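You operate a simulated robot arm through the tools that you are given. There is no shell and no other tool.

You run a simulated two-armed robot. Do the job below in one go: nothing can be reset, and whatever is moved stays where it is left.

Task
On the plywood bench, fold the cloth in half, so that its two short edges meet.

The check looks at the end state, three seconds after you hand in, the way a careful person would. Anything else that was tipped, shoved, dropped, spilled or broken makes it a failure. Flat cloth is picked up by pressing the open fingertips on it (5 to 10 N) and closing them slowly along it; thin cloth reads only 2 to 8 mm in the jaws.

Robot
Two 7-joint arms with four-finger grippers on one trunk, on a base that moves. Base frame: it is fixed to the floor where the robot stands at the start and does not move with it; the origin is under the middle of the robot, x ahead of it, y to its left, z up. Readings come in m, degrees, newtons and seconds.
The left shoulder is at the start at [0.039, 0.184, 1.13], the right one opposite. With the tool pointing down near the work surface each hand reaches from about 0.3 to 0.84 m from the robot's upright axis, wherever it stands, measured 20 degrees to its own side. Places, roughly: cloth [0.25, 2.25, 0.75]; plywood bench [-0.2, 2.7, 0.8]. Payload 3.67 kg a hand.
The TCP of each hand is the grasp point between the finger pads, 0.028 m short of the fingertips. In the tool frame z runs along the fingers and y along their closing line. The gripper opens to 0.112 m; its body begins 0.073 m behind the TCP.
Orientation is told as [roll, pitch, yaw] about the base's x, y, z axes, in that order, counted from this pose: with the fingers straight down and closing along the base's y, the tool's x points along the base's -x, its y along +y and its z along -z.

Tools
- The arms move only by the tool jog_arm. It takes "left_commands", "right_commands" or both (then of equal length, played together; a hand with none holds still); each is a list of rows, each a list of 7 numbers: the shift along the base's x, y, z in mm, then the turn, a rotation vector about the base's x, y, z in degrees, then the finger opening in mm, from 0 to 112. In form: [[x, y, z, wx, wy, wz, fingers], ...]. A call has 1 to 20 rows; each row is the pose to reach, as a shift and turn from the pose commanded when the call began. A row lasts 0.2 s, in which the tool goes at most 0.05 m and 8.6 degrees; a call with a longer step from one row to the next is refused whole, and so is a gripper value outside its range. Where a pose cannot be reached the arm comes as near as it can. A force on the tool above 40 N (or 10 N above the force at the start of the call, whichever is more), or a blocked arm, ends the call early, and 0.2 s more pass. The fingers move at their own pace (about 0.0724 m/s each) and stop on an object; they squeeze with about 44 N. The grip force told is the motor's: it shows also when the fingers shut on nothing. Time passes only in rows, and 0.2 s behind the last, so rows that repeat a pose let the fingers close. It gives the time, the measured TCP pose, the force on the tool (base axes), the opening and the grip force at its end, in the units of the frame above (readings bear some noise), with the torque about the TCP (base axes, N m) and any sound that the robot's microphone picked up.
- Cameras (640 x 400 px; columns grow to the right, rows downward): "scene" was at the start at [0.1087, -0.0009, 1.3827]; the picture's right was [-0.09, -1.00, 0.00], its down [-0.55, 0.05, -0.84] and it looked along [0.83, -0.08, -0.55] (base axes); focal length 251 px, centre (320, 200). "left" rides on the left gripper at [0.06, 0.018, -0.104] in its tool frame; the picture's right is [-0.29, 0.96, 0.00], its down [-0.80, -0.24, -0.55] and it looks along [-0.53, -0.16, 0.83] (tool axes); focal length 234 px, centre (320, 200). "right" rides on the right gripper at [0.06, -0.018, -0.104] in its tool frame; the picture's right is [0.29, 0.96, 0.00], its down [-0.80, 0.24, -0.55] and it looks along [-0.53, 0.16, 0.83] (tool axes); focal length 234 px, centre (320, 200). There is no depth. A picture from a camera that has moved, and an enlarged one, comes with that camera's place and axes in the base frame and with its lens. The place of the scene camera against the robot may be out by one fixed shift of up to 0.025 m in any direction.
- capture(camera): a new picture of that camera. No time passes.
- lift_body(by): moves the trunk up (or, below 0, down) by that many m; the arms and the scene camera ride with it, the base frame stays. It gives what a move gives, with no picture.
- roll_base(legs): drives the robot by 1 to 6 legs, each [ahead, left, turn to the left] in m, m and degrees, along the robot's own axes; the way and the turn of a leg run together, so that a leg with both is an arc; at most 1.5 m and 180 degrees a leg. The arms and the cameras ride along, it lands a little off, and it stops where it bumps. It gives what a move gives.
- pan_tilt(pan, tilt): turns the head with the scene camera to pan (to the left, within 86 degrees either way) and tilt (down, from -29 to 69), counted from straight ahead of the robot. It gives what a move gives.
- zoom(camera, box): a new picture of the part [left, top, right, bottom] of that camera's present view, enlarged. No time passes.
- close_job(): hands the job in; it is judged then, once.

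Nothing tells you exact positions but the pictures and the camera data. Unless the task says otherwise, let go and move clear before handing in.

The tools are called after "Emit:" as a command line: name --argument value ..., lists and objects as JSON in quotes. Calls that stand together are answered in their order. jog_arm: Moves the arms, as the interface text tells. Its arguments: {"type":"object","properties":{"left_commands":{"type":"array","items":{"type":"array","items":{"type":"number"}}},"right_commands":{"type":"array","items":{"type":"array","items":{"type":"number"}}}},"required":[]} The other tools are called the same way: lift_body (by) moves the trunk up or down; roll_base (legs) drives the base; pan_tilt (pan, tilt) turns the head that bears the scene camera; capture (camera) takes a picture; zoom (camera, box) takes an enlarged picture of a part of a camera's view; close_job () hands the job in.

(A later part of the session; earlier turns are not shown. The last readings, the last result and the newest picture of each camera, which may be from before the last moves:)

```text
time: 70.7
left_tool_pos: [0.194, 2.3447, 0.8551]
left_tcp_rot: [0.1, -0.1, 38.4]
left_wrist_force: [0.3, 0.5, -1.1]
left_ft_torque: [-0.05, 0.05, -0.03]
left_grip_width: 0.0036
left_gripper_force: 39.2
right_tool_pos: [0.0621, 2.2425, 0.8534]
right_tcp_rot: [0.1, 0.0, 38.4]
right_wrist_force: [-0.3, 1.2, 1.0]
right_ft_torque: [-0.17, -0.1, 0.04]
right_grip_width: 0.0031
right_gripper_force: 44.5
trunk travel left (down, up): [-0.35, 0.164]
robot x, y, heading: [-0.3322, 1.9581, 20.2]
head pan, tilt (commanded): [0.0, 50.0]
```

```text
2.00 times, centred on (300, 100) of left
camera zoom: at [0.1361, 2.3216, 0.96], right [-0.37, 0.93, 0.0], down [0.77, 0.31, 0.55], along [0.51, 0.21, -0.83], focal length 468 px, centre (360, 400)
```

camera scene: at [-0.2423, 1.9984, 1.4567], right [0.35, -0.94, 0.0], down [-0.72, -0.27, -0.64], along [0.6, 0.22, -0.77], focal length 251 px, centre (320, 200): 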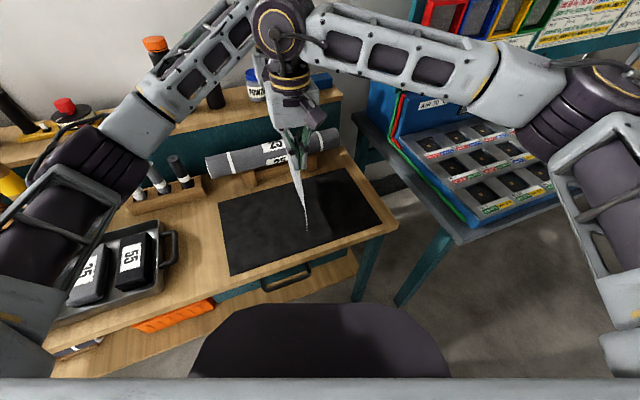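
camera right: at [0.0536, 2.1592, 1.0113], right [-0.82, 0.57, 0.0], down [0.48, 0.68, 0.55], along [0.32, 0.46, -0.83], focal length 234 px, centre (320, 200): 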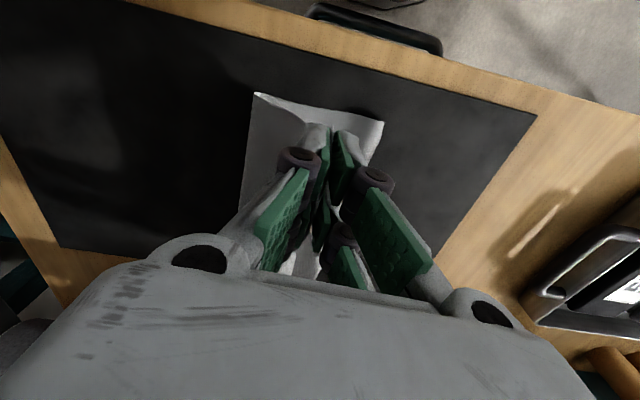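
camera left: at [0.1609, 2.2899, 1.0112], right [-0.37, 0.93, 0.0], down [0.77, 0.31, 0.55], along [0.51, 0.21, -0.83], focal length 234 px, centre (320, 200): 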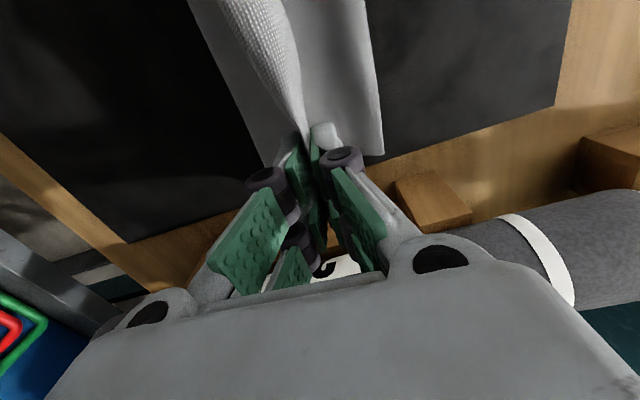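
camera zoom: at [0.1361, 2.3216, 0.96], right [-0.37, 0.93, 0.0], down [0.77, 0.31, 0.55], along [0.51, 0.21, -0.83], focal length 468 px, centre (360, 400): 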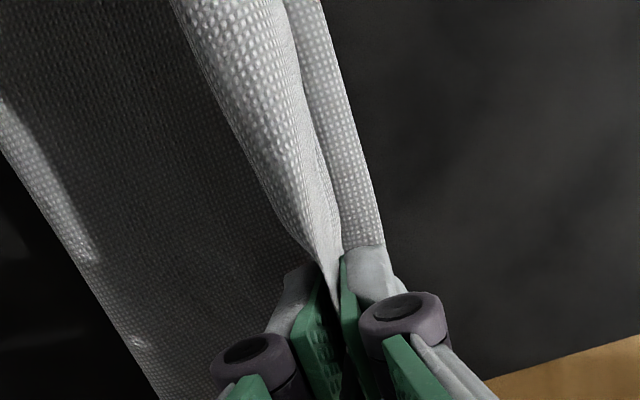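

The upper edge now lies almost exactly over the lower edge (R ≈ −0.095). I'll descend the last bit with ~1 cm motion to the right and look for a light contact.

Emit:
jog_arm --left_commands '[[1.9, -2.4, -5, 0, 0, 0, 0], [3.7, -4.7, -10, 0, 0, 0, 0], [5.6, -7.1, -14, 0, 0, 0, 0], [7.5, -9.4, -17, 0, 0, 0, 0], [7.5, -9.4, -17, 0, 0, 0, 0]]' --right_commands '[[1.9, -2.4, -5, 0, 0, 0, 0], [3.7, -4.7, -10, 0, 0, 0, 0], [5.6, -7.1, -14, 0, 0, 0, 0], [7.5, -9.4, -17, 0, 0, 0, 0], [7.5, -9.4, -17, 0, 0, 0, 0]]'

Emit:
zoom --camera "right" --box '[180, 20, 480, 300]'

Emit:
zoom --camera "left" --box '[140, 0, 460, 200]'

```text
time: 71.9
left_tool_pos: [0.2031, 2.3354, 0.8384]
left_tcp_rot: [0.2, 0.0, 38.4]
left_wrist_force: [-0.6, 0.8, 0.7]
left_ft_torque: [0.06, 0.03, 0.0]
left_grip_width: 0.0013
left_gripper_force: 34.9
right_tool_pos: [0.0704, 2.2352, 0.8384]
right_tcp_rot: [0.0, -0.1, 38.4]
right_wrist_force: [0.9, -0.7, 0.2]
right_ft_torque: [0.07, -0.01, -0.02]
right_grip_width: 0.0019
right_gripper_force: 37.1
trunk travel left (down, up): [-0.35, 0.164]
robot x, y, heading: [-0.3339, 1.9595, 20.4]
head pan, tilt (commanded): [0.0, 50.0]
```

```text
1.43 times, centred on (330, 160) of right
camera zoom: at [0.0353, 2.1826, 0.9427], right [-0.82, 0.57, 0.0], down [0.48, 0.68, 0.55], along [0.32, 0.46, -0.83], focal length 334 px, centre (306, 257)
```

zoom: 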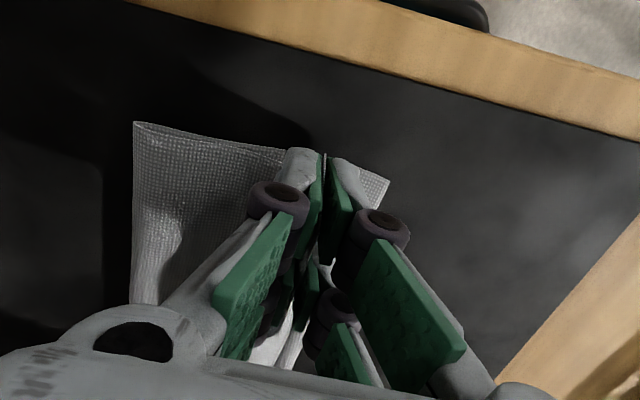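

```text
2.00 times, centred on (300, 100) of left
camera zoom: at [0.1442, 2.3126, 0.943], right [-0.37, 0.93, 0.0], down [0.77, 0.31, 0.55], along [0.52, 0.2, -0.83], focal length 468 px, centre (360, 400)
```

zoom: 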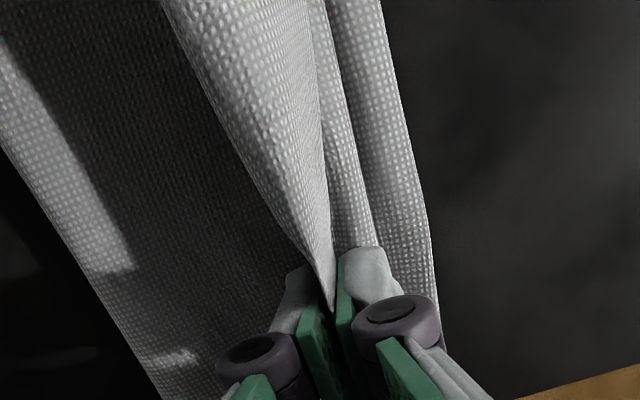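

The lip of the upper layer is now lying outward, about 1.4 cm short of the lower edge – just what the pinched ridge will give back when opened out. I'll bring the tips to light contact.

Emit:
jog_arm --left_commands '[[0, 0, -2, 0, 0, 0, 0], [0, 0, -4, 0, 0, 0, 0], [0, 0, -4, 0, 0, 0, 0]]' --right_commands '[[0, 0, -2, 0, 0, 0, 0], [0, 0, -4, 0, 0, 0, 0], [0, 0, -4, 0, 0, 0, 0]]'

```text
time: 72.7
left_tool_pos: [0.202, 2.3365, 0.8336]
left_tcp_rot: [0.1, 0.1, 38.2]
left_wrist_force: [-0.1, 0.2, 0.5]
left_ft_torque: [0.05, 0.01, 0.0]
left_grip_width: 0.0014
left_gripper_force: 36.8
right_tool_pos: [0.0702, 2.2342, 0.8342]
right_tcp_rot: [0.1, 0.0, 38.3]
right_wrist_force: [0.3, 0.2, 1.2]
right_ft_torque: [0.06, 0.06, -0.01]
right_grip_width: 0.0015
right_gripper_force: 37.7
trunk travel left (down, up): [-0.35, 0.164]
robot x, y, heading: [-0.3376, 1.9639, 20.2]
head pan, tilt (commanded): [0.0, 50.0]
```

Emit:
jog_arm --left_commands '[[0, 0, -1, 0, 0, 0, 0], [0, 0, -1, 0, 0, 0, 0]]' --right_commands '[[0, 0, -1, 0, 0, 0, 0], [0, 0, -1, 0, 0, 0, 0]]'

```text
time: 73.3
left_tool_pos: [0.2016, 2.3371, 0.834]
left_tcp_rot: [0.2, 0.0, 38.3]
left_wrist_force: [1.4, -2.3, 2.4]
left_ft_torque: [0.24, 0.17, -0.05]
left_grip_width: 0.0018
left_gripper_force: 37.7
right_tool_pos: [0.0711, 2.2354, 0.8339]
right_tcp_rot: [0.0, 0.0, 38.5]
right_wrist_force: [-0.1, -0.5, 3.8]
right_ft_torque: [0.03, -0.02, -0.03]
right_grip_width: 0.0015
right_gripper_force: 39.0
trunk travel left (down, up): [-0.35, 0.164]
robot x, y, heading: [-0.3336, 1.9629, 20.2]
head pan, tilt (commanded): [0.0, 50.0]
```

Light contact (2–4 N). I'll open the fingers slowly along the cloth so they spread the ridge flat again.

Emit:
jog_arm --left_commands '[[0, 0, 0, 0, 0, 0, 3], [0, 0, 0, 0, 0, 0, 5], [0, 0, 0, 0, 0, 0, 7], [0, 0, 0, 0, 0, 0, 9], [0, 0, 0, 0, 0, 0, 11], [0, 0, 0, 0, 0, 0, 13]]' --right_commands '[[0, 0, 0, 0, 0, 0, 3], [0, 0, 0, 0, 0, 0, 5], [0, 0, 0, 0, 0, 0, 7], [0, 0, 0, 0, 0, 0, 9], [0, 0, 0, 0, 0, 0, 11], [0, 0, 0, 0, 0, 0, 13]]'

Emit:
zoom --camera "right" --box '[180, 20, 480, 300]'

Emit:
zoom --camera "left" --box '[140, 0, 460, 200]'

```text
time: 74.7
left_tool_pos: [0.2026, 2.3361, 0.8323]
left_tcp_rot: [0.2, 0.0, 38.2]
left_wrist_force: [0.4, -0.2, -0.8]
left_ft_torque: [-0.03, 0.04, 0.02]
left_grip_width: 0.0128
left_gripper_force: 0.0
right_tool_pos: [0.07, 2.2348, 0.8322]
right_tcp_rot: [0.1, -0.1, 38.4]
right_wrist_force: [-0.5, 0.1, -0.8]
right_ft_torque: [0.03, -0.01, -0.01]
right_grip_width: 0.0127
right_gripper_force: 0.1
trunk travel left (down, up): [-0.35, 0.164]
robot x, y, heading: [-0.3372, 1.962, 20.4]
head pan, tilt (commanded): [0.0, 50.0]
```

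```text
1.43 times, centred on (330, 160) of right
camera zoom: at [0.0355, 2.1825, 0.9369], right [-0.82, 0.57, 0.0], down [0.48, 0.68, 0.55], along [0.32, 0.46, -0.83], focal length 334 px, centre (306, 257)
```

zoom: 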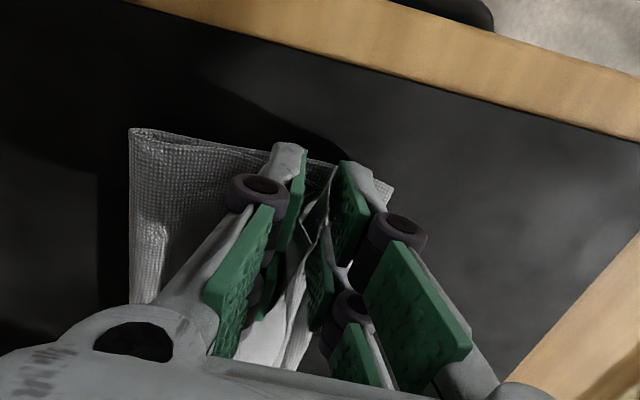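

```text
2.00 times, centred on (300, 100) of left
camera zoom: at [0.1443, 2.3129, 0.9372], right [-0.37, 0.93, 0.0], down [0.77, 0.31, 0.55], along [0.51, 0.2, -0.83], focal length 468 px, centre (360, 400)
```

zoom: 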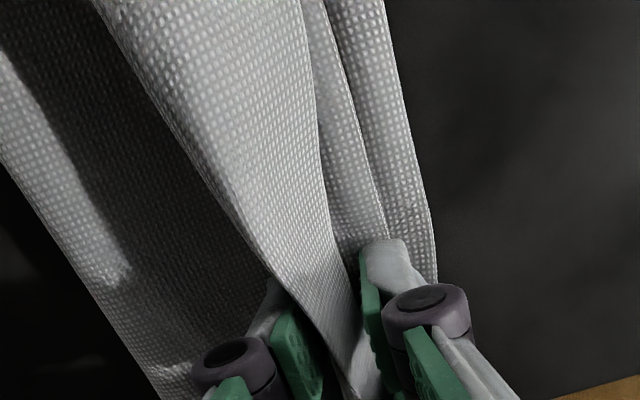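

The ridge is free but contact has vanished. I'll lower a little more for light pressure and continue opening to spread it.

Emit:
jog_arm --left_commands '[[0, 0, -0.6, 0, 0, 0, 13], [0, 0, -1, 0, 0, 0, 13], [0, 0, -1, 0, 0, 0, 13]]' --right_commands '[[0, 0, -0.6, 0, 0, 0, 13], [0, 0, -1, 0, 0, 0, 13], [0, 0, -1, 0, 0, 0, 13]]'

```text
time: 75.5
left_tool_pos: [0.2019, 2.3367, 0.8315]
left_tcp_rot: [0.1, 0.0, 38.3]
left_wrist_force: [1.0, -1.3, 2.8]
left_ft_torque: [0.0, -0.02, 0.04]
left_grip_width: 0.0126
left_gripper_force: 0.1
right_tool_pos: [0.0708, 2.2344, 0.8309]
right_tcp_rot: [0.1, 0.0, 38.3]
right_wrist_force: [0.6, -0.1, 0.3]
right_ft_torque: [0.0, -0.01, 0.01]
right_grip_width: 0.013
right_gripper_force: 0.0
trunk travel left (down, up): [-0.35, 0.164]
robot x, y, heading: [-0.3355, 1.9618, 20.5]
head pan, tilt (commanded): [0.0, 50.0]
```

Emit:
jog_arm --left_commands '[[0, 0, -0.1, 0, 0, 0, 13], [0, 0, -0.1, 0, 0, 0, 15], [0, 0, -0.1, 0, 0, 0, 17], [0, 0, -0.1, 0, 0, 0, 19], [0, 0, -0.1, 0, 0, 0, 21], [0, 0, -0.1, 0, 0, 0, 23]]' --right_commands '[[0, 0, -0.7, 0, 0, 0, 13], [0, 0, -0.7, 0, 0, 0, 15], [0, 0, -0.7, 0, 0, 0, 17], [0, 0, -0.7, 0, 0, 0, 19], [0, 0, -0.7, 0, 0, 0, 21], [0, 0, -0.7, 0, 0, 0, 23]]'

Emit:
zoom --camera "right" --box '[180, 20, 480, 300]'

Emit:
zoom --camera "left" --box '[140, 0, 460, 200]'

```text
time: 76.9
left_tool_pos: [0.2013, 2.3359, 0.8317]
left_tcp_rot: [0.1, -0.1, 38.3]
left_wrist_force: [1.3, -0.3, 5.5]
left_ft_torque: [0.03, 0.0, -0.01]
left_grip_width: 0.0221
left_gripper_force: 0.0
right_tool_pos: [0.0708, 2.2354, 0.8318]
right_tcp_rot: [0.1, -0.1, 38.5]
right_wrist_force: [0.7, 0.5, 6.1]
right_ft_torque: [-0.05, -0.01, 0.0]
right_grip_width: 0.0216
right_gripper_force: 0.0
trunk travel left (down, up): [-0.35, 0.164]
robot x, y, heading: [-0.3338, 1.9642, 20.1]
head pan, tilt (commanded): [0.0, 50.0]
```

```text
1.43 times, centred on (330, 160) of right
camera zoom: at [0.0357, 2.1826, 0.9358], right [-0.82, 0.57, 0.0], down [0.48, 0.68, 0.56], along [0.32, 0.46, -0.83], focal length 334 px, centre (306, 257)
```

zoom: 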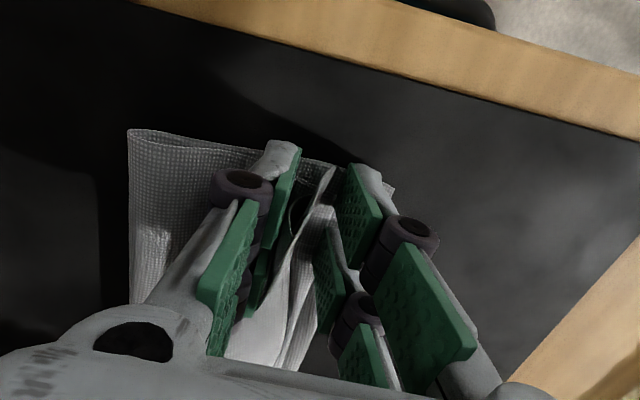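

```text
2.00 times, centred on (300, 100) of left
camera zoom: at [0.1433, 2.3127, 0.9366], right [-0.37, 0.93, 0.0], down [0.77, 0.31, 0.55], along [0.51, 0.21, -0.83], focal length 468 px, centre (360, 400)
```

zoom: 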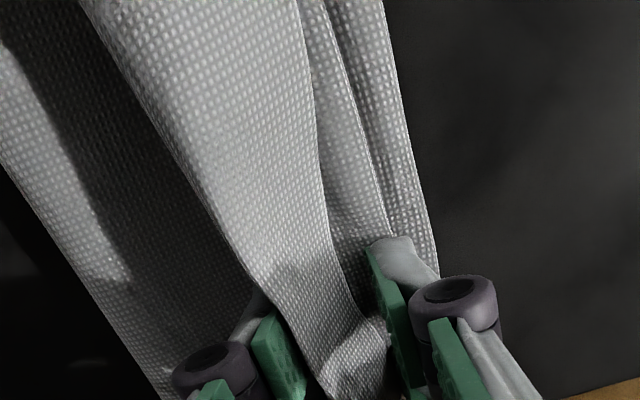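

Emit:
jog_arm --left_commands '[[0, 0, 0, 0, 0, 0, 25], [0, 0, 0, 0, 0, 0, 27], [0, 0, 0, 0, 0, 0, 29], [0, 0, 0, 0, 0, 0, 31], [0, 0, 0, 0, 0, 0, 33], [0, 0, 0, 0, 0, 0, 35], [0, 0, 0, 0, 0, 0, 37]]' --right_commands '[[0, 0, 0, 0, 0, 0, 25], [0, 0, 0, 0, 0, 0, 27], [0, 0, 0, 0, 0, 0, 29], [0, 0, 0, 0, 0, 0, 31], [0, 0, 0, 0, 0, 0, 33], [0, 0, 0, 0, 0, 0, 35], [0, 0, 0, 0, 0, 0, 37]]'

Emit:
zoom --camera "right" --box '[180, 20, 480, 300]'

Emit:
zoom --camera "left" --box '[140, 0, 460, 200]'

```text
time: 78.5
left_tool_pos: [0.2023, 2.3362, 0.8328]
left_tcp_rot: [0.1, 0.0, 38.4]
left_wrist_force: [0.3, -1.1, 5.6]
left_ft_torque: [0.04, -0.06, 0.0]
left_grip_width: 0.036
left_gripper_force: 0.0
right_tool_pos: [0.0707, 2.2353, 0.832]
right_tcp_rot: [0.0, -0.1, 38.4]
right_wrist_force: [0.2, 0.0, 6.9]
right_ft_torque: [-0.06, -0.05, 0.05]
right_grip_width: 0.036
right_gripper_force: 0.0
trunk travel left (down, up): [-0.35, 0.164]
robot x, y, heading: [-0.3348, 1.9578, 20.4]
head pan, tilt (commanded): [0.0, 50.0]
```

```text
1.43 times, centred on (330, 160) of right
camera zoom: at [0.0355, 2.1825, 0.9357], right [-0.82, 0.57, 0.0], down [0.48, 0.68, 0.56], along [0.32, 0.46, -0.83], focal length 334 px, centre (306, 257)
```

zoom: 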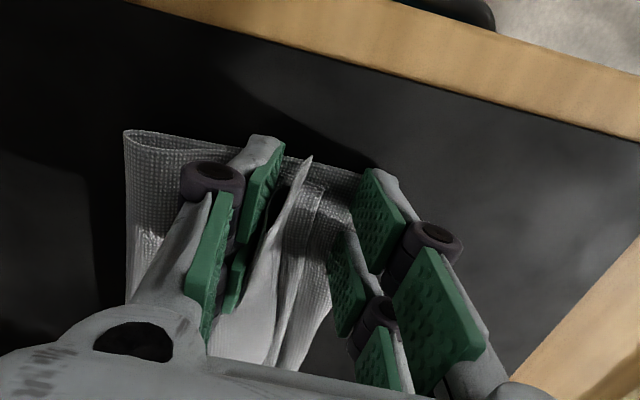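

```text
2.00 times, centred on (300, 100) of left
camera zoom: at [0.1431, 2.3127, 0.9366], right [-0.37, 0.93, 0.0], down [0.77, 0.31, 0.55], along [0.51, 0.21, -0.83], focal length 468 px, centre (360, 400)
```

zoom: 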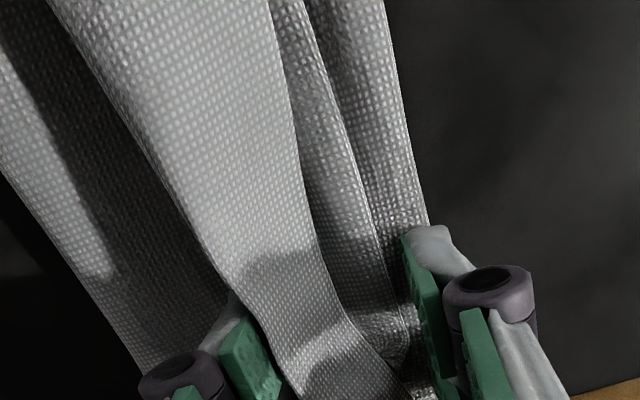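

The fingers are now wide apart with the cloth free between them. I'll raise both hands straight up, well clear, and look at how it settled.

Emit:
jog_arm --left_commands '[[0, 0, 5, 0, 0, 0, 40], [0, 0, 15, 0, 0, 0, 45], [0, 0, 30, 0, 0, 0, 45], [0, 0, 55, 0, 0, 0, 45], [0, 0, 85, 0, 0, 0, 45], [0, 0, 115, 0, 0, 0, 45], [0, 0, 145, 0, 0, 0, 45]]' --right_commands '[[0, 0, 5, 0, 0, 0, 40], [0, 0, 15, 0, 0, 0, 45], [0, 0, 30, 0, 0, 0, 45], [0, 0, 55, 0, 0, 0, 45], [0, 0, 85, 0, 0, 0, 45], [0, 0, 115, 0, 0, 0, 45], [0, 0, 145, 0, 0, 0, 45]]'

Emit:
capture --camera "right"

Emit:
capture --camera "left"

Emit:
zoom --camera "scene" --box '[200, 150, 392, 270]'

```text
time: 80.1
left_tool_pos: [0.199, 2.3382, 0.9784]
left_tcp_rot: [0.0, -0.1, 38.3]
left_wrist_force: [-0.4, -0.9, 0.8]
left_ft_torque: [-0.02, 0.0, 0.0]
left_grip_width: 0.0449
left_gripper_force: 0.2
right_tool_pos: [0.0696, 2.2343, 0.9767]
right_tcp_rot: [0.0, -0.1, 38.4]
right_wrist_force: [0.7, -0.6, 0.6]
right_ft_torque: [0.03, -0.03, -0.02]
right_grip_width: 0.0451
right_gripper_force: 0.2
trunk travel left (down, up): [-0.35, 0.164]
robot x, y, heading: [-0.3348, 1.9633, 20.4]
head pan, tilt (commanded): [0.0, 50.0]
```

```text
taken
camera right: at [0.0338, 2.1829, 1.0812], right [-0.82, 0.57, 0.0], down [0.48, 0.68, 0.55], along [0.32, 0.46, -0.83], focal length 234 px, centre (320, 200)
```

right: 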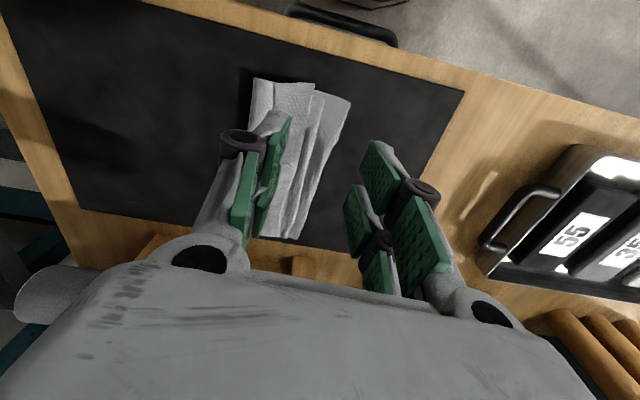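

```text
taken
camera left: at [0.1417, 2.3137, 1.0829], right [-0.37, 0.93, 0.0], down [0.78, 0.3, 0.55], along [0.51, 0.2, -0.83], focal length 234 px, centre (320, 200)
```

left: 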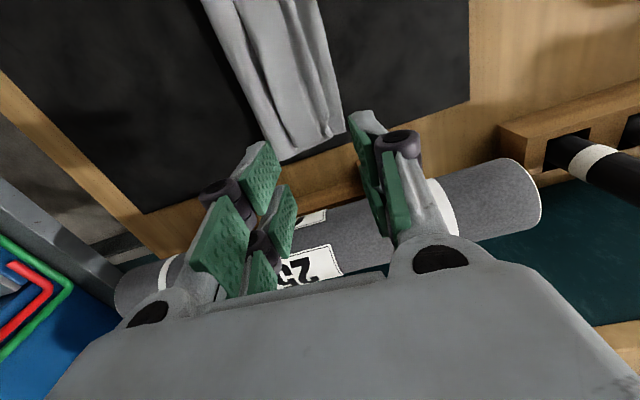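

```text
3.33 times, centred on (296, 210) of scene
camera zoom: at [-0.2426, 1.9979, 1.4568], right [0.35, -0.94, 0.0], down [-0.72, -0.27, -0.64], along [0.6, 0.22, -0.77], focal length 835 px, centre (400, 167)
```

zoom: 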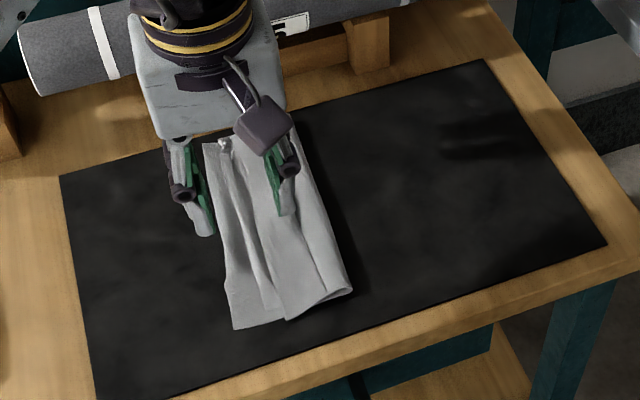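

The cloth is folded with its edges on the left, but the upper layer has a pleat. I'll move the hands aside to see it whole.

Emit:
jog_arm --left_commands '[[-6, 8, 15, 0, 0, 0, 45], [-12, 16, 30, 0, 0, 0, 45], [-20, 26, 50, 0, 0, 0, 45], [-31, 39, 70, 0, 0, 0, 45], [-43, 55, 90, 0, 0, 0, 45], [-56, 71, 100, 0, 0, 0, 45], [-68, 86, 100, 0, 0, 0, 45], [-80, 100, 100, 0, 0, 0, 45], [-80, 100, 100, 0, 0, 0, 45], [-80, 100, 100, 0, 0, 0, 45]]' --right_commands '[[10, -20, 15, 0, 0, 0, 45], [20, -45, 30, 0, 0, 0, 45], [35, -75, 45, 0, 0, 0, 45], [50, -105, 60, 0, 0, 0, 45], [65, -135, 75, 0, 0, 0, 45], [80, -165, 90, 0, 0, 0, 45], [95, -195, 100, 0, 0, 0, 45], [110, -225, 100, 0, 0, 0, 45], [125, -255, 100, 0, 0, 0, 45], [140, -280, 100, 0, 0, 0, 45]]'

Emit:
capture --camera "scene"

Emit:
zoom --camera "scene" --box '[220, 160, 364, 250]'

Emit:
capture --camera "left"

Emit:
capture --camera "right"

```text
time: 82.3
left_tool_pos: [0.1209, 2.4359, 1.0767]
left_tcp_rot: [0.0, 0.0, 38.3]
left_wrist_force: [-0.1, 0.8, 0.7]
left_ft_torque: [0.02, 0.0, 0.0]
left_grip_width: 0.0451
left_gripper_force: 0.2
right_tool_pos: [0.2107, 1.9556, 1.0774]
right_tcp_rot: [0.0, -0.2, 38.5]
right_wrist_force: [0.7, -0.4, 0.2]
right_ft_torque: [0.03, 0.0, 0.0]
right_grip_width: 0.0452
right_gripper_force: 0.0
trunk travel left (down, up): [-0.35, 0.164]
robot x, y, heading: [-0.3341, 1.9601, 20.2]
head pan, tilt (commanded): [0.0, 50.0]
```

```text
taken
camera scene: at [-0.2417, 1.9978, 1.4567], right [0.35, -0.94, 0.0], down [-0.72, -0.27, -0.64], along [0.6, 0.22, -0.77], focal length 251 px, centre (320, 200)
```

scene: 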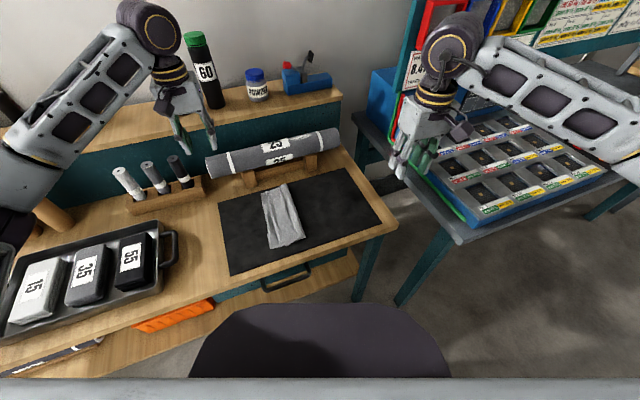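

```text
4.44 times, centred on (292, 205) of scene
camera zoom: at [-0.2417, 1.9978, 1.4567], right [0.35, -0.94, 0.0], down [-0.72, -0.27, -0.64], along [0.6, 0.22, -0.77], focal length 1114 px, centre (444, 178)
```

zoom: 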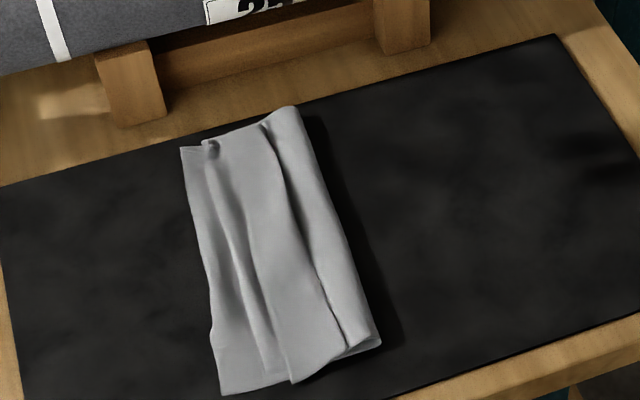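

```text
taken
camera left: at [0.0629, 2.4126, 1.1819], right [-0.37, 0.93, 0.0], down [0.78, 0.31, 0.55], along [0.51, 0.21, -0.83], focal length 234 px, centre (320, 200)
```

left: 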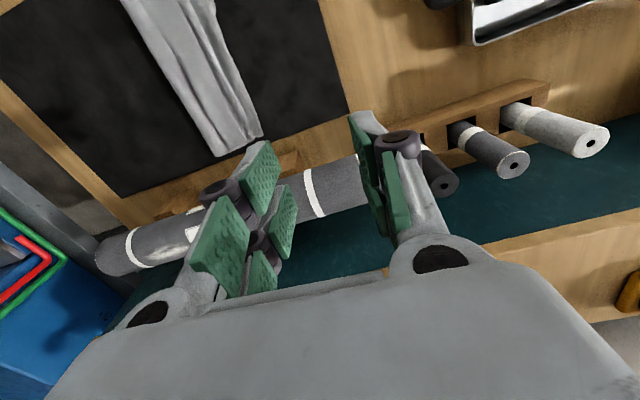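

```text
taken
camera right: at [0.1757, 1.9029, 1.1811], right [-0.82, 0.57, 0.0], down [0.48, 0.68, 0.56], along [0.32, 0.46, -0.83], focal length 234 px, centre (320, 200)
```

right: 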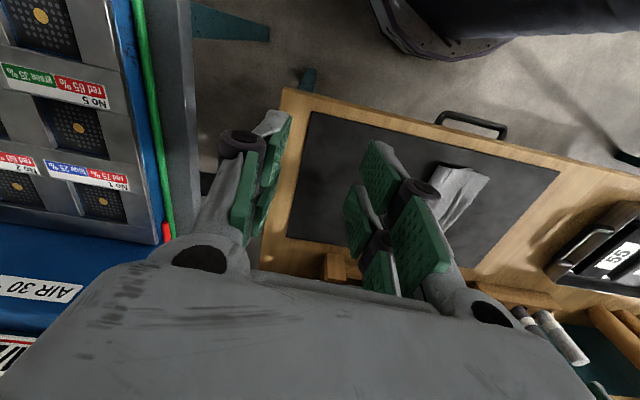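

The fold sits at R ≈ 0 instead of +0.05, so the upper layer carries extra length in two pleats; it needs re-laying. I'll bring the left camera over the cloth to see the layers precisely.

Emit:
jog_arm --left_commands '[[8, -25, 0, 0, 0, 0, 45], [16, -50, 0, 0, 0, 0, 45], [24, -75, 0, 0, 0, 0, 45], [32, -100, -10, 0, 0, 0, 45], [40, -125, -25, 0, 0, 0, 45], [48, -150, -40, 0, 0, 0, 45], [54, -170, -55, 0, 0, 0, 45], [54, -170, -55, 0, 0, 0, 45]]'

Emit:
capture --camera "left"

Emit:
zoom --camera "left" --box '[200, 0, 520, 200]'

```text
time: 84.1
left_tool_pos: [0.1731, 2.2681, 1.0199]
left_tcp_rot: [0.1, 0.0, 38.4]
left_wrist_force: [-0.2, 0.0, 0.2]
left_ft_torque: [-0.01, -0.04, 0.01]
left_grip_width: 0.0451
left_gripper_force: 0.2
right_tool_pos: [0.2106, 1.9562, 1.0775]
right_tcp_rot: [0.1, 0.0, 38.5]
right_wrist_force: [-0.5, 1.1, -0.4]
right_ft_torque: [-0.05, -0.03, -0.04]
right_grip_width: 0.0451
right_gripper_force: 0.1
trunk travel left (down, up): [-0.35, 0.164]
robot x, y, heading: [-0.3328, 1.9617, 20.4]
head pan, tilt (commanded): [0.0, 50.0]
```

```text
taken
camera left: at [0.1157, 2.2427, 1.1245], right [-0.37, 0.93, 0.0], down [0.77, 0.31, 0.55], along [0.51, 0.2, -0.83], focal length 234 px, centre (320, 200)
```

left: 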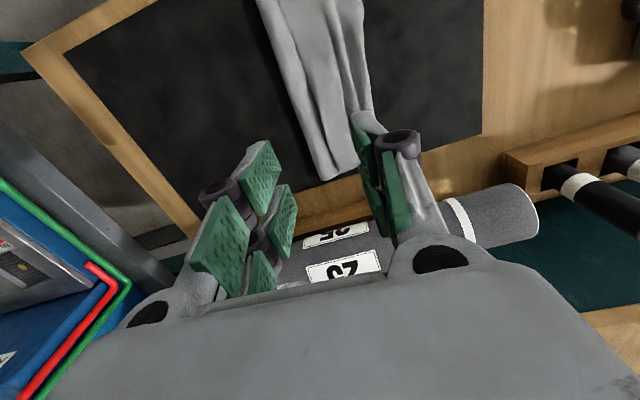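

```text
2.00 times, centred on (360, 100) of left
camera zoom: at [0.1157, 2.2427, 1.1245], right [-0.37, 0.93, 0.0], down [0.77, 0.31, 0.55], along [0.51, 0.2, -0.83], focal length 468 px, centre (240, 400)
```

zoom: 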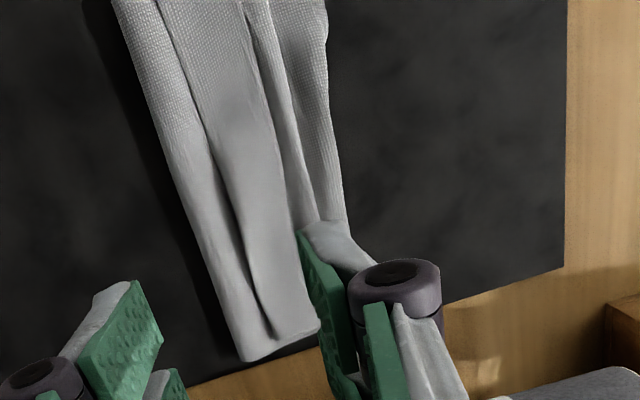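

Emit:
zoom --camera "left" --box '[240, 0, 400, 100]'

Emit:
zoom --camera "left" --box '[270, 80, 400, 190]'

Emit:
zoom --camera "scene" --box '[250, 175, 322, 255]'

```text
4.00 times, centred on (320, 50) of left
camera zoom: at [0.1157, 2.2427, 1.1245], right [-0.37, 0.93, 0.0], down [0.77, 0.31, 0.55], along [0.51, 0.2, -0.83], focal length 937 px, centre (320, 800)
```

zoom: 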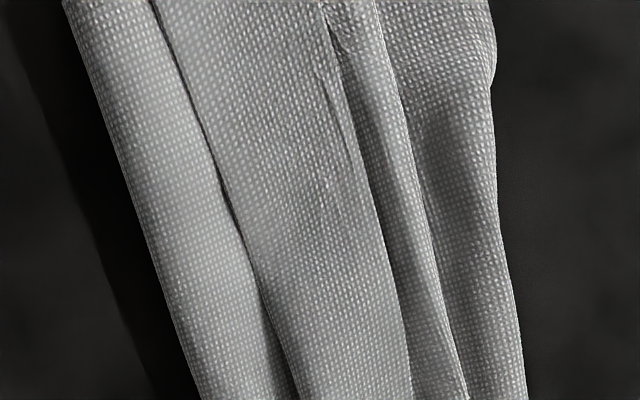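

```text
3.64 times, centred on (335, 135) of left
camera zoom: at [0.1157, 2.2427, 1.1245], right [-0.37, 0.93, 0.0], down [0.77, 0.31, 0.55], along [0.51, 0.2, -0.83], focal length 852 px, centre (266, 436)
```

zoom: 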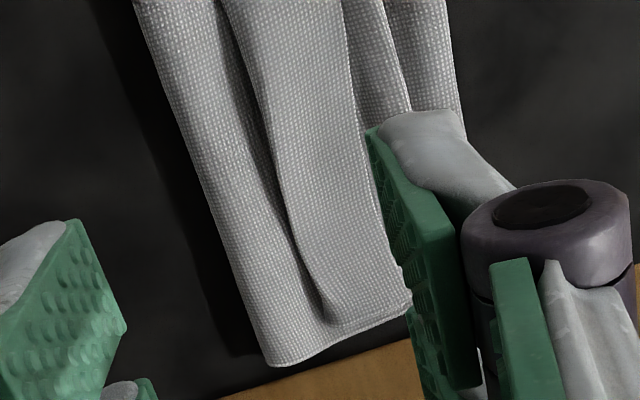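

```text
5.00 times, centred on (286, 215) of scene
camera zoom: at [-0.2423, 1.999, 1.4567], right [0.35, -0.94, 0.0], down [-0.72, -0.27, -0.64], along [0.6, 0.22, -0.77], focal length 1253 px, centre (490, 125)
```

zoom: 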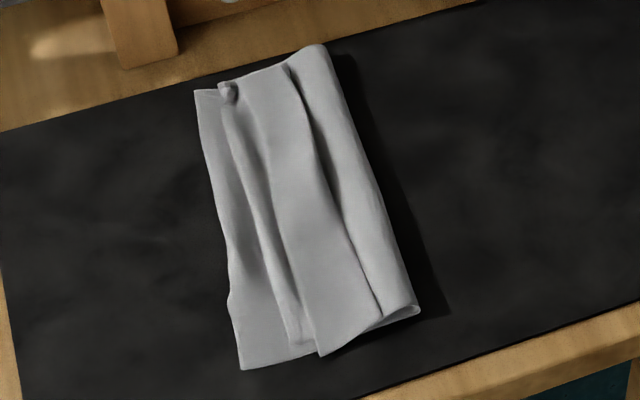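

The picture is clear: crease at R ≈ 0, a hump of excess cloth at R ≈ −0.04, the upper edge at R ≈ −0.077 and the lower edge at R ≈ −0.10. The crease must move ~5 cm right, so I'll try pressing closed fingertips on the top layer next to the crease and drawing it to the right; first I position both hands above it.

Emit:
jog_arm --left_commands '[[9, 3, 0, 0, 0, 0, 30], [19, 6.5, 0, 0, 0, 0, 15], [28, 10, 0, 0, 0, 0, 0], [37, 13, -10, 0, 0, 0, 0], [46, 16, -30, 0, 0, 0, 0], [56, 19.5, -55, 0, 0, 0, 0], [65.3, 22.5, -80, 0, 0, 0, 0], [65.3, 22.5, -105, 0, 0, 0, 0], [65.3, 22.5, -130, 0, 0, 0, 0], [65.3, 22.5, -140, 0, 0, 0, 0], [65.3, 22.5, -140, 0, 0, 0, 0]]' --right_commands '[[-13, 29, 0, 0, 0, 0, 30], [-26, 58, 0, 0, 0, 0, 15], [-38, 87, 0, 0, 0, 0, 0], [-51, 116, 0, 0, 0, 0, 0], [-64, 145, -20, 0, 0, 0, 0], [-77, 174, -50, 0, 0, 0, 0], [-90, 203, -85, 0, 0, 0, 0], [-102.2, 231.2, -120, 0, 0, 0, 0], [-102.2, 231.2, -150, 0, 0, 0, 0], [-102.2, 231.2, -180, 0, 0, 0, 0], [-102.2, 231.2, -197, 0, 0, 0, 0]]'

Emit:
capture --camera "left"

Emit:
capture --camera "right"

```text
time: 86.5
left_tool_pos: [0.2431, 2.29, 0.8797]
left_tcp_rot: [0.1, 0.0, 38.3]
left_wrist_force: [-0.4, 0.2, 0.3]
left_ft_torque: [0.0, 0.01, -0.05]
left_grip_width: 0.0001
left_gripper_force: 35.9
right_tool_pos: [0.1081, 2.1862, 0.8795]
right_tcp_rot: [0.0, 0.0, 38.4]
right_wrist_force: [0.0, -0.2, 0.8]
right_ft_torque: [0.01, -0.01, -0.03]
right_grip_width: 0.0002
right_gripper_force: 35.5
trunk travel left (down, up): [-0.35, 0.164]
robot x, y, heading: [-0.3362, 1.9628, 20.3]
head pan, tilt (commanded): [0.0, 50.0]
```

```text
taken
camera left: at [0.1844, 2.2661, 0.9849], right [-0.37, 0.93, 0.0], down [0.78, 0.31, 0.55], along [0.51, 0.2, -0.83], focal length 234 px, centre (320, 200)
```

left: 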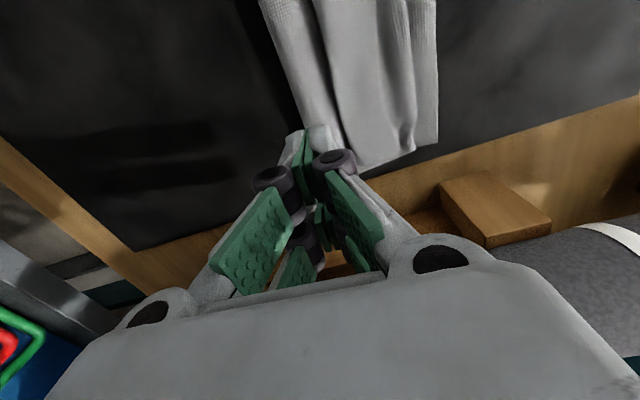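

```text
taken
camera right: at [0.0732, 2.1351, 0.9839], right [-0.82, 0.57, 0.0], down [0.48, 0.68, 0.55], along [0.32, 0.46, -0.83], focal length 234 px, centre (320, 200)
```

right: 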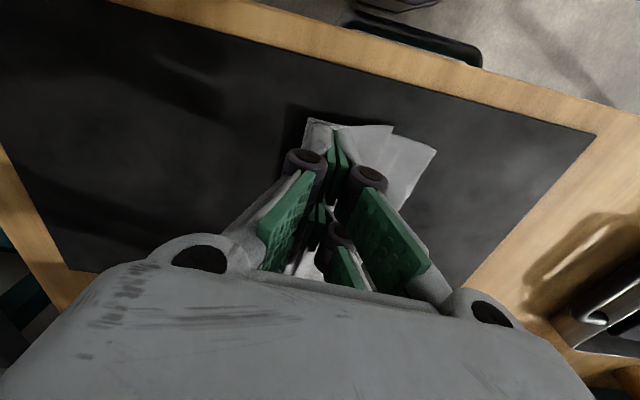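

Closed on nothing the jaws read 0.1 mm – a useful reference. Now I lower onto the crease roll in steps to find contact.

Emit:
jog_arm --left_commands '[[0, 0, -12, 0, 0, 0, 0], [0, 0, -24, 0, 0, 0, 0], [0, 0, -34, 0, 0, 0, 0], [0, 0, -39, 0, 0, 0, 0], [0, 0, -42, 0, 0, 0, 0], [0, 0, -42, 0, 0, 0, 0]]' --right_commands '[[0, 0, -12, 0, 0, 0, 0], [0, 0, -24, 0, 0, 0, 0], [0, 0, -34, 0, 0, 0, 0], [0, 0, -39, 0, 0, 0, 0], [0, 0, -42, 0, 0, 0, 0], [0, 0, -42, 0, 0, 0, 0]]'

```text
time: 87.9
left_tool_pos: [0.2408, 2.2903, 0.8398]
left_tcp_rot: [0.1, 0.0, 38.3]
left_wrist_force: [-0.3, 0.0, -0.3]
left_ft_torque: [0.0, -0.01, 0.03]
left_grip_width: 0.0
left_gripper_force: 35.7
right_tool_pos: [0.1083, 2.1859, 0.8376]
right_tcp_rot: [0.1, 0.0, 38.4]
right_wrist_force: [0.1, 0.1, -0.3]
right_ft_torque: [-0.02, 0.02, 0.0]
right_grip_width: 0.0001
right_gripper_force: 35.4
trunk travel left (down, up): [-0.35, 0.164]
robot x, y, heading: [-0.3376, 1.9605, 20.1]
head pan, tilt (commanded): [0.0, 50.0]
```

Emit:
jog_arm --left_commands '[[0, 0, -2, 0, 0, 0, 0], [0, 0, -4, 0, 0, 0, 0], [0, 0, -4, 0, 0, 0, 0]]' --right_commands '[[0, 0, -2, 0, 0, 0, 0], [0, 0, -4, 0, 0, 0, 0], [0, 0, -4, 0, 0, 0, 0]]'

```text
time: 88.7
left_tool_pos: [0.2411, 2.2886, 0.8353]
left_tcp_rot: [0.0, 0.1, 38.3]
left_wrist_force: [0.8, 0.1, 0.2]
left_ft_torque: [-0.02, 0.0, 0.0]
left_grip_width: 0.0
left_gripper_force: 35.7
right_tool_pos: [0.1099, 2.1852, 0.8322]
right_tcp_rot: [0.1, 0.0, 38.4]
right_wrist_force: [0.0, -0.2, 0.3]
right_ft_torque: [-0.02, 0.03, 0.0]
right_grip_width: 0.0
right_gripper_force: 35.9
trunk travel left (down, up): [-0.35, 0.164]
robot x, y, heading: [-0.3386, 1.9594, 20.2]
head pan, tilt (commanded): [0.0, 50.0]
```

Emit:
jog_arm --left_commands '[[0, 0, -1, 0, 0, 0, 0], [0, 0, -2, 0, 0, 0, 0], [0, 0, -2, 0, 0, 0, 0]]' --right_commands '[[0, 0, -1, 0, 0, 0, 0], [0, 0, -1.5, 0, 0, 0, 0], [0, 0, -1.5, 0, 0, 0, 0]]'

```text
time: 89.5
left_tool_pos: [0.2417, 2.2892, 0.8347]
left_tcp_rot: [0.1, 0.0, 38.2]
left_wrist_force: [-1.4, 1.2, 9.0]
left_ft_torque: [-0.11, 0.14, 0.0]
left_grip_width: 0.0
left_gripper_force: 36.4
right_tool_pos: [0.1082, 2.1858, 0.8326]
right_tcp_rot: [0.1, -0.1, 38.4]
right_wrist_force: [-0.1, -0.1, -0.3]
right_ft_torque: [0.0, -0.01, -0.02]
right_grip_width: 0.0003
right_gripper_force: 35.1
trunk travel left (down, up): [-0.35, 0.164]
robot x, y, heading: [-0.3335, 1.9597, 20.5]
head pan, tilt (commanded): [0.0, 50.0]
```

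Emit:
jog_arm --right_commands '[[0, 0, -0.5, 0, 0, 0, 0], [0, 0, -1, 0, 0, 0, 0], [0, 0, -1, 0, 0, 0, 0]]'

```text
time: 90.3
left_tool_pos: [0.2408, 2.2881, 0.8347]
left_tcp_rot: [0.1, 0.0, 38.3]
left_wrist_force: [-2.0, 0.3, 11.3]
left_ft_torque: [-0.18, 0.19, 0.0]
left_grip_width: 0.0
left_gripper_force: 36.0
right_tool_pos: [0.1087, 2.1849, 0.8304]
right_tcp_rot: [0.1, -0.1, 38.5]
right_wrist_force: [0.0, 0.2, -0.1]
right_ft_torque: [-0.02, 0.0, 0.0]
right_grip_width: 0.0001
right_gripper_force: 35.8
trunk travel left (down, up): [-0.35, 0.164]
robot x, y, heading: [-0.3323, 1.962, 20.2]
head pan, tilt (commanded): [0.0, 50.0]
```

Emit:
jog_arm --left_commands '[[0, 0, 0.3, 0, 0, 0, 0], [0, 0, 0.3, 0, 0, 0, 0], [0, 0, 0.3, 0, 0, 0, 0]]' --right_commands '[[0, 0, -0.5, 0, 0, 0, 0], [0, 0, -0.9, 0, 0, 0, 0], [0, 0, -0.9, 0, 0, 0, 0]]'

Emit:
zoom --camera "right" --box '[180, 20, 480, 300]'

Emit:
zoom --camera "left" --box '[180, 0, 500, 200]'

```text
time: 91.1
left_tool_pos: [0.2401, 2.287, 0.8348]
left_tcp_rot: [0.1, 0.0, 38.3]
left_wrist_force: [-2.6, -1.2, 9.6]
left_ft_torque: [-0.18, 0.15, -0.02]
left_grip_width: 0.0
left_gripper_force: 35.9
right_tool_pos: [0.1068, 2.1854, 0.8303]
right_tcp_rot: [0.1, -0.2, 38.3]
right_wrist_force: [0.4, 0.2, 0.4]
right_ft_torque: [-0.01, 0.02, 0.02]
right_grip_width: 0.0
right_gripper_force: 35.2
trunk travel left (down, up): [-0.35, 0.164]
robot x, y, heading: [-0.3311, 1.9614, 20.1]
head pan, tilt (commanded): [0.0, 50.0]
```

```text
1.43 times, centred on (330, 160) of right
camera zoom: at [0.0723, 2.1337, 0.9348], right [-0.82, 0.57, 0.0], down [0.48, 0.68, 0.56], along [0.32, 0.46, -0.83], focal length 334 px, centre (306, 257)
```

zoom: 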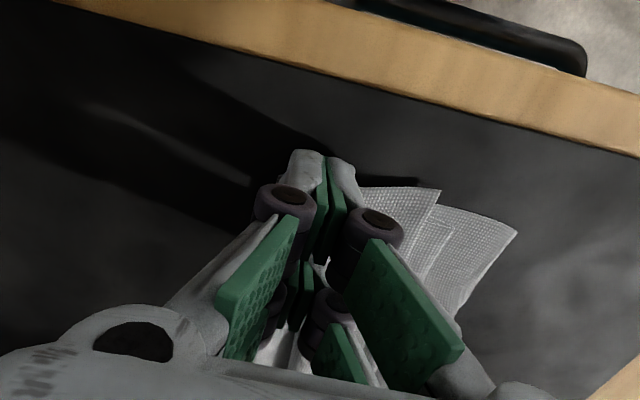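

```text
2.00 times, centred on (340, 100) of left
camera zoom: at [0.1826, 2.2645, 0.939], right [-0.37, 0.93, 0.0], down [0.77, 0.31, 0.55], along [0.52, 0.2, -0.83], focal length 468 px, centre (280, 400)
```

zoom: 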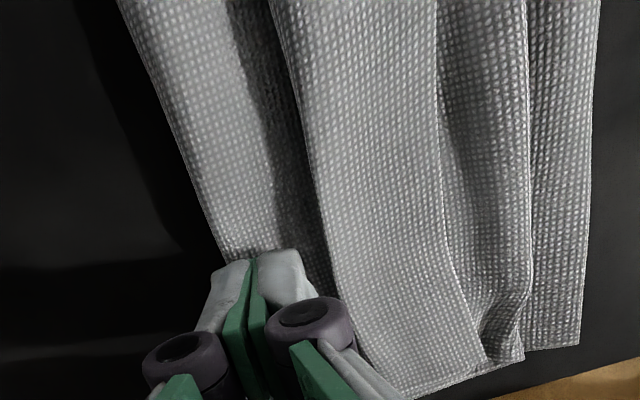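

Emit:
jog_arm --right_commands '[[0, 0, -0.5, 0, 0, 0, 0], [0, 0, -1, 0, 0, 0, 0], [0, 0, -1, 0, 0, 0, 0]]'

```text
time: 91.9
left_tool_pos: [0.2404, 2.2877, 0.8338]
left_tcp_rot: [0.2, 0.1, 38.2]
left_wrist_force: [-2.0, -0.5, 9.1]
left_ft_torque: [-0.17, 0.15, -0.05]
left_grip_width: 0.0
left_gripper_force: 35.9
right_tool_pos: [0.1071, 2.186, 0.8307]
right_tcp_rot: [0.2, -0.1, 38.3]
right_wrist_force: [-0.5, -0.4, 6.0]
right_ft_torque: [-0.03, 0.03, 0.04]
right_grip_width: 0.0
right_gripper_force: 36.1
trunk travel left (down, up): [-0.35, 0.164]
robot x, y, heading: [-0.3357, 1.9623, 20.2]
head pan, tilt (commanded): [0.0, 50.0]
```

Both press now (left 9 N, right 6 N). I'll draw 2 cm to the right slowly and see whether the crease rolls outward.

Emit:
jog_arm --left_commands '[[2.5, -3.1, 0, 0, 0, 0, 0], [5, -6.3, 0, 0, 0, 0, 0], [7.5, -9.4, 0, 0, 0, 0, 0], [9.9, -12.5, 0, 0, 0, 0, 0], [12.4, -15.7, 0, 0, 0, 0, 0]]' --right_commands '[[2.5, -3.1, -0.2, 0, 0, 0, 0], [5, -6.3, -0.2, 0, 0, 0, 0], [7.5, -9.4, -0.2, 0, 0, 0, 0], [9.9, -12.5, -0.2, 0, 0, 0, 0], [12.4, -15.7, -0.2, 0, 0, 0, 0]]'

Emit:
zoom --camera "right" --box '[180, 20, 480, 300]'

Emit:
zoom --camera "left" --box '[180, 0, 500, 200]'

```text
time: 93.1
left_tool_pos: [0.2534, 2.2729, 0.8333]
left_tcp_rot: [0.1, 0.0, 38.4]
left_wrist_force: [-0.2, -0.6, 1.3]
left_ft_torque: [0.04, 0.02, 0.03]
left_grip_width: 0.0
left_gripper_force: 35.3
right_tool_pos: [0.1209, 2.1707, 0.8299]
right_tcp_rot: [0.2, -0.2, 38.3]
right_wrist_force: [-1.9, 6.8, 14.4]
right_ft_torque: [0.15, 0.16, -0.02]
right_grip_width: 0.0001
right_gripper_force: 35.7
trunk travel left (down, up): [-0.35, 0.164]
robot x, y, heading: [-0.3352, 1.9604, 20.2]
head pan, tilt (commanded): [0.0, 50.0]
```

```text
1.43 times, centred on (330, 160) of right
camera zoom: at [0.0849, 2.118, 0.9337], right [-0.82, 0.57, 0.0], down [0.48, 0.68, 0.56], along [0.32, 0.46, -0.83], focal length 334 px, centre (306, 257)
```

zoom: 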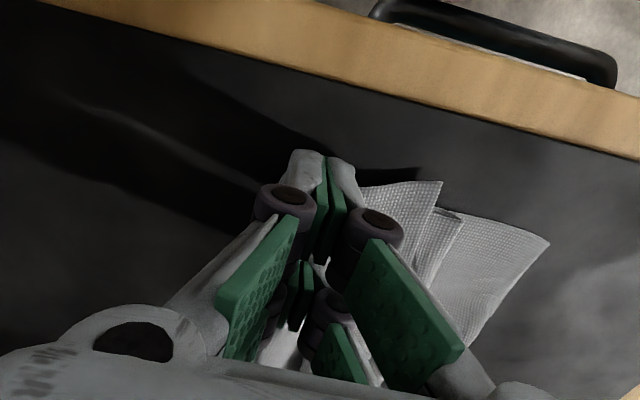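

```text
2.00 times, centred on (340, 100) of left
camera zoom: at [0.1947, 2.2493, 0.9386], right [-0.37, 0.93, 0.0], down [0.77, 0.31, 0.55], along [0.52, 0.21, -0.83], focal length 468 px, centre (280, 400)
```

zoom: 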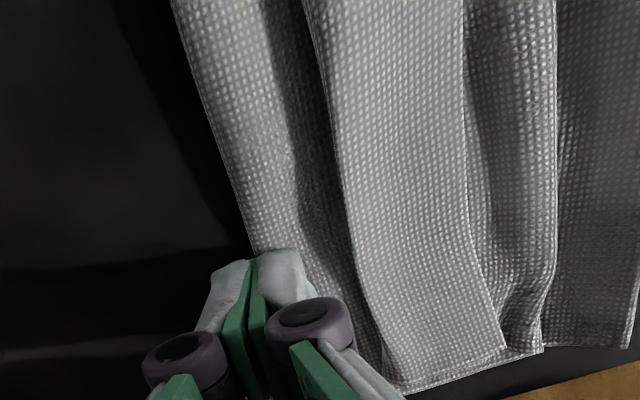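

Dragging moved the top only about a centimetre and mostly slipped. Better plan: with the fingers spread wide over the hump, press only the outer finger on the upper layer's edge strip and draw that strip to the left until the hump is flat. I'll lift, spread to 100 mm and tilt slightly so only the left finger touches.

Emit:
jog_arm --left_commands '[[0, 0, 20, 0, 0, 0, 0], [0, 0, 45, 0, 0, 0, 20], [0, 0, 60, 0, 0, 0, 60], [-5, 3, 60, -1.5, -1.2, 0, 100], [-9.2, 5.6, 60, -3.1, -2.5, 0, 100], [-9.2, 5.6, 60, -3.1, -2.5, 0, 100], [-9.2, 5.6, 60, -3.1, -2.5, 0, 100]]' --right_commands '[[0, 0, 20, 0, 0, 0, 0], [0, 0, 45, 0, 0, 0, 20], [0, 0, 60, 0, 0, 0, 60], [3, -1, 60, -1.5, -1.2, 0, 100], [6.5, -2.4, 60, -3.1, -2.5, 0, 100], [6.5, -2.4, 60, -3.1, -2.5, 0, 100], [6.5, -2.4, 60, -3.1, -2.5, 0, 100]]'

Emit:
capture --camera "left"

Emit:
capture --camera "right"

```text
time: 94.7
left_tool_pos: [0.2445, 2.2778, 0.8941]
left_tcp_rot: [-4.0, -0.2, 38.3]
left_wrist_force: [0.5, -0.9, -0.1]
left_ft_torque: [-0.01, -0.02, 0.0]
left_grip_width: 0.1001
left_gripper_force: 0.1
right_tool_pos: [0.1272, 2.1676, 0.8883]
right_tcp_rot: [-3.9, -0.1, 38.4]
right_wrist_force: [-0.5, -0.6, 0.1]
right_ft_torque: [0.02, -0.01, 0.0]
right_grip_width: 0.0999
right_gripper_force: 0.0
trunk travel left (down, up): [-0.35, 0.164]
robot x, y, heading: [-0.3332, 1.9608, 20.2]
head pan, tilt (commanded): [0.0, 50.0]
```

```text
taken
camera left: at [0.1818, 2.2609, 0.997], right [-0.37, 0.93, -0.07], down [0.75, 0.34, 0.57], along [0.55, 0.16, -0.82], focal length 234 px, centre (320, 200)
```

left: 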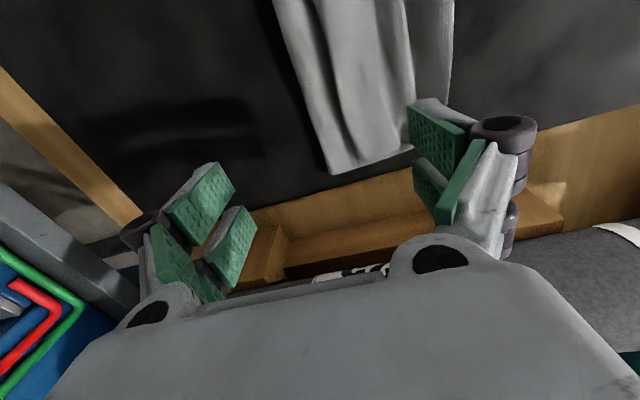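

```text
taken
camera right: at [0.0871, 2.1221, 0.9934], right [-0.82, 0.57, -0.07], down [0.45, 0.71, 0.54], along [0.35, 0.41, -0.84], focal length 234 px, centre (320, 200)
```

right: 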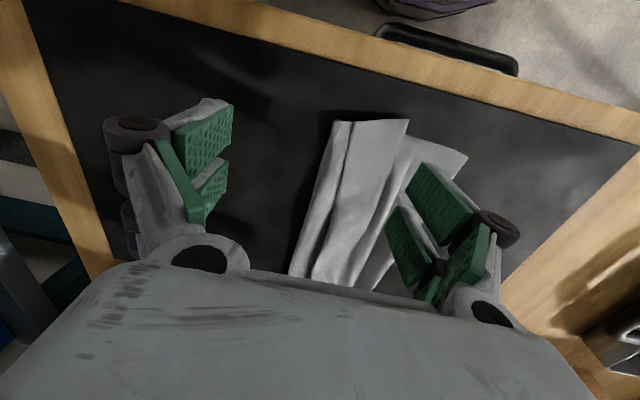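

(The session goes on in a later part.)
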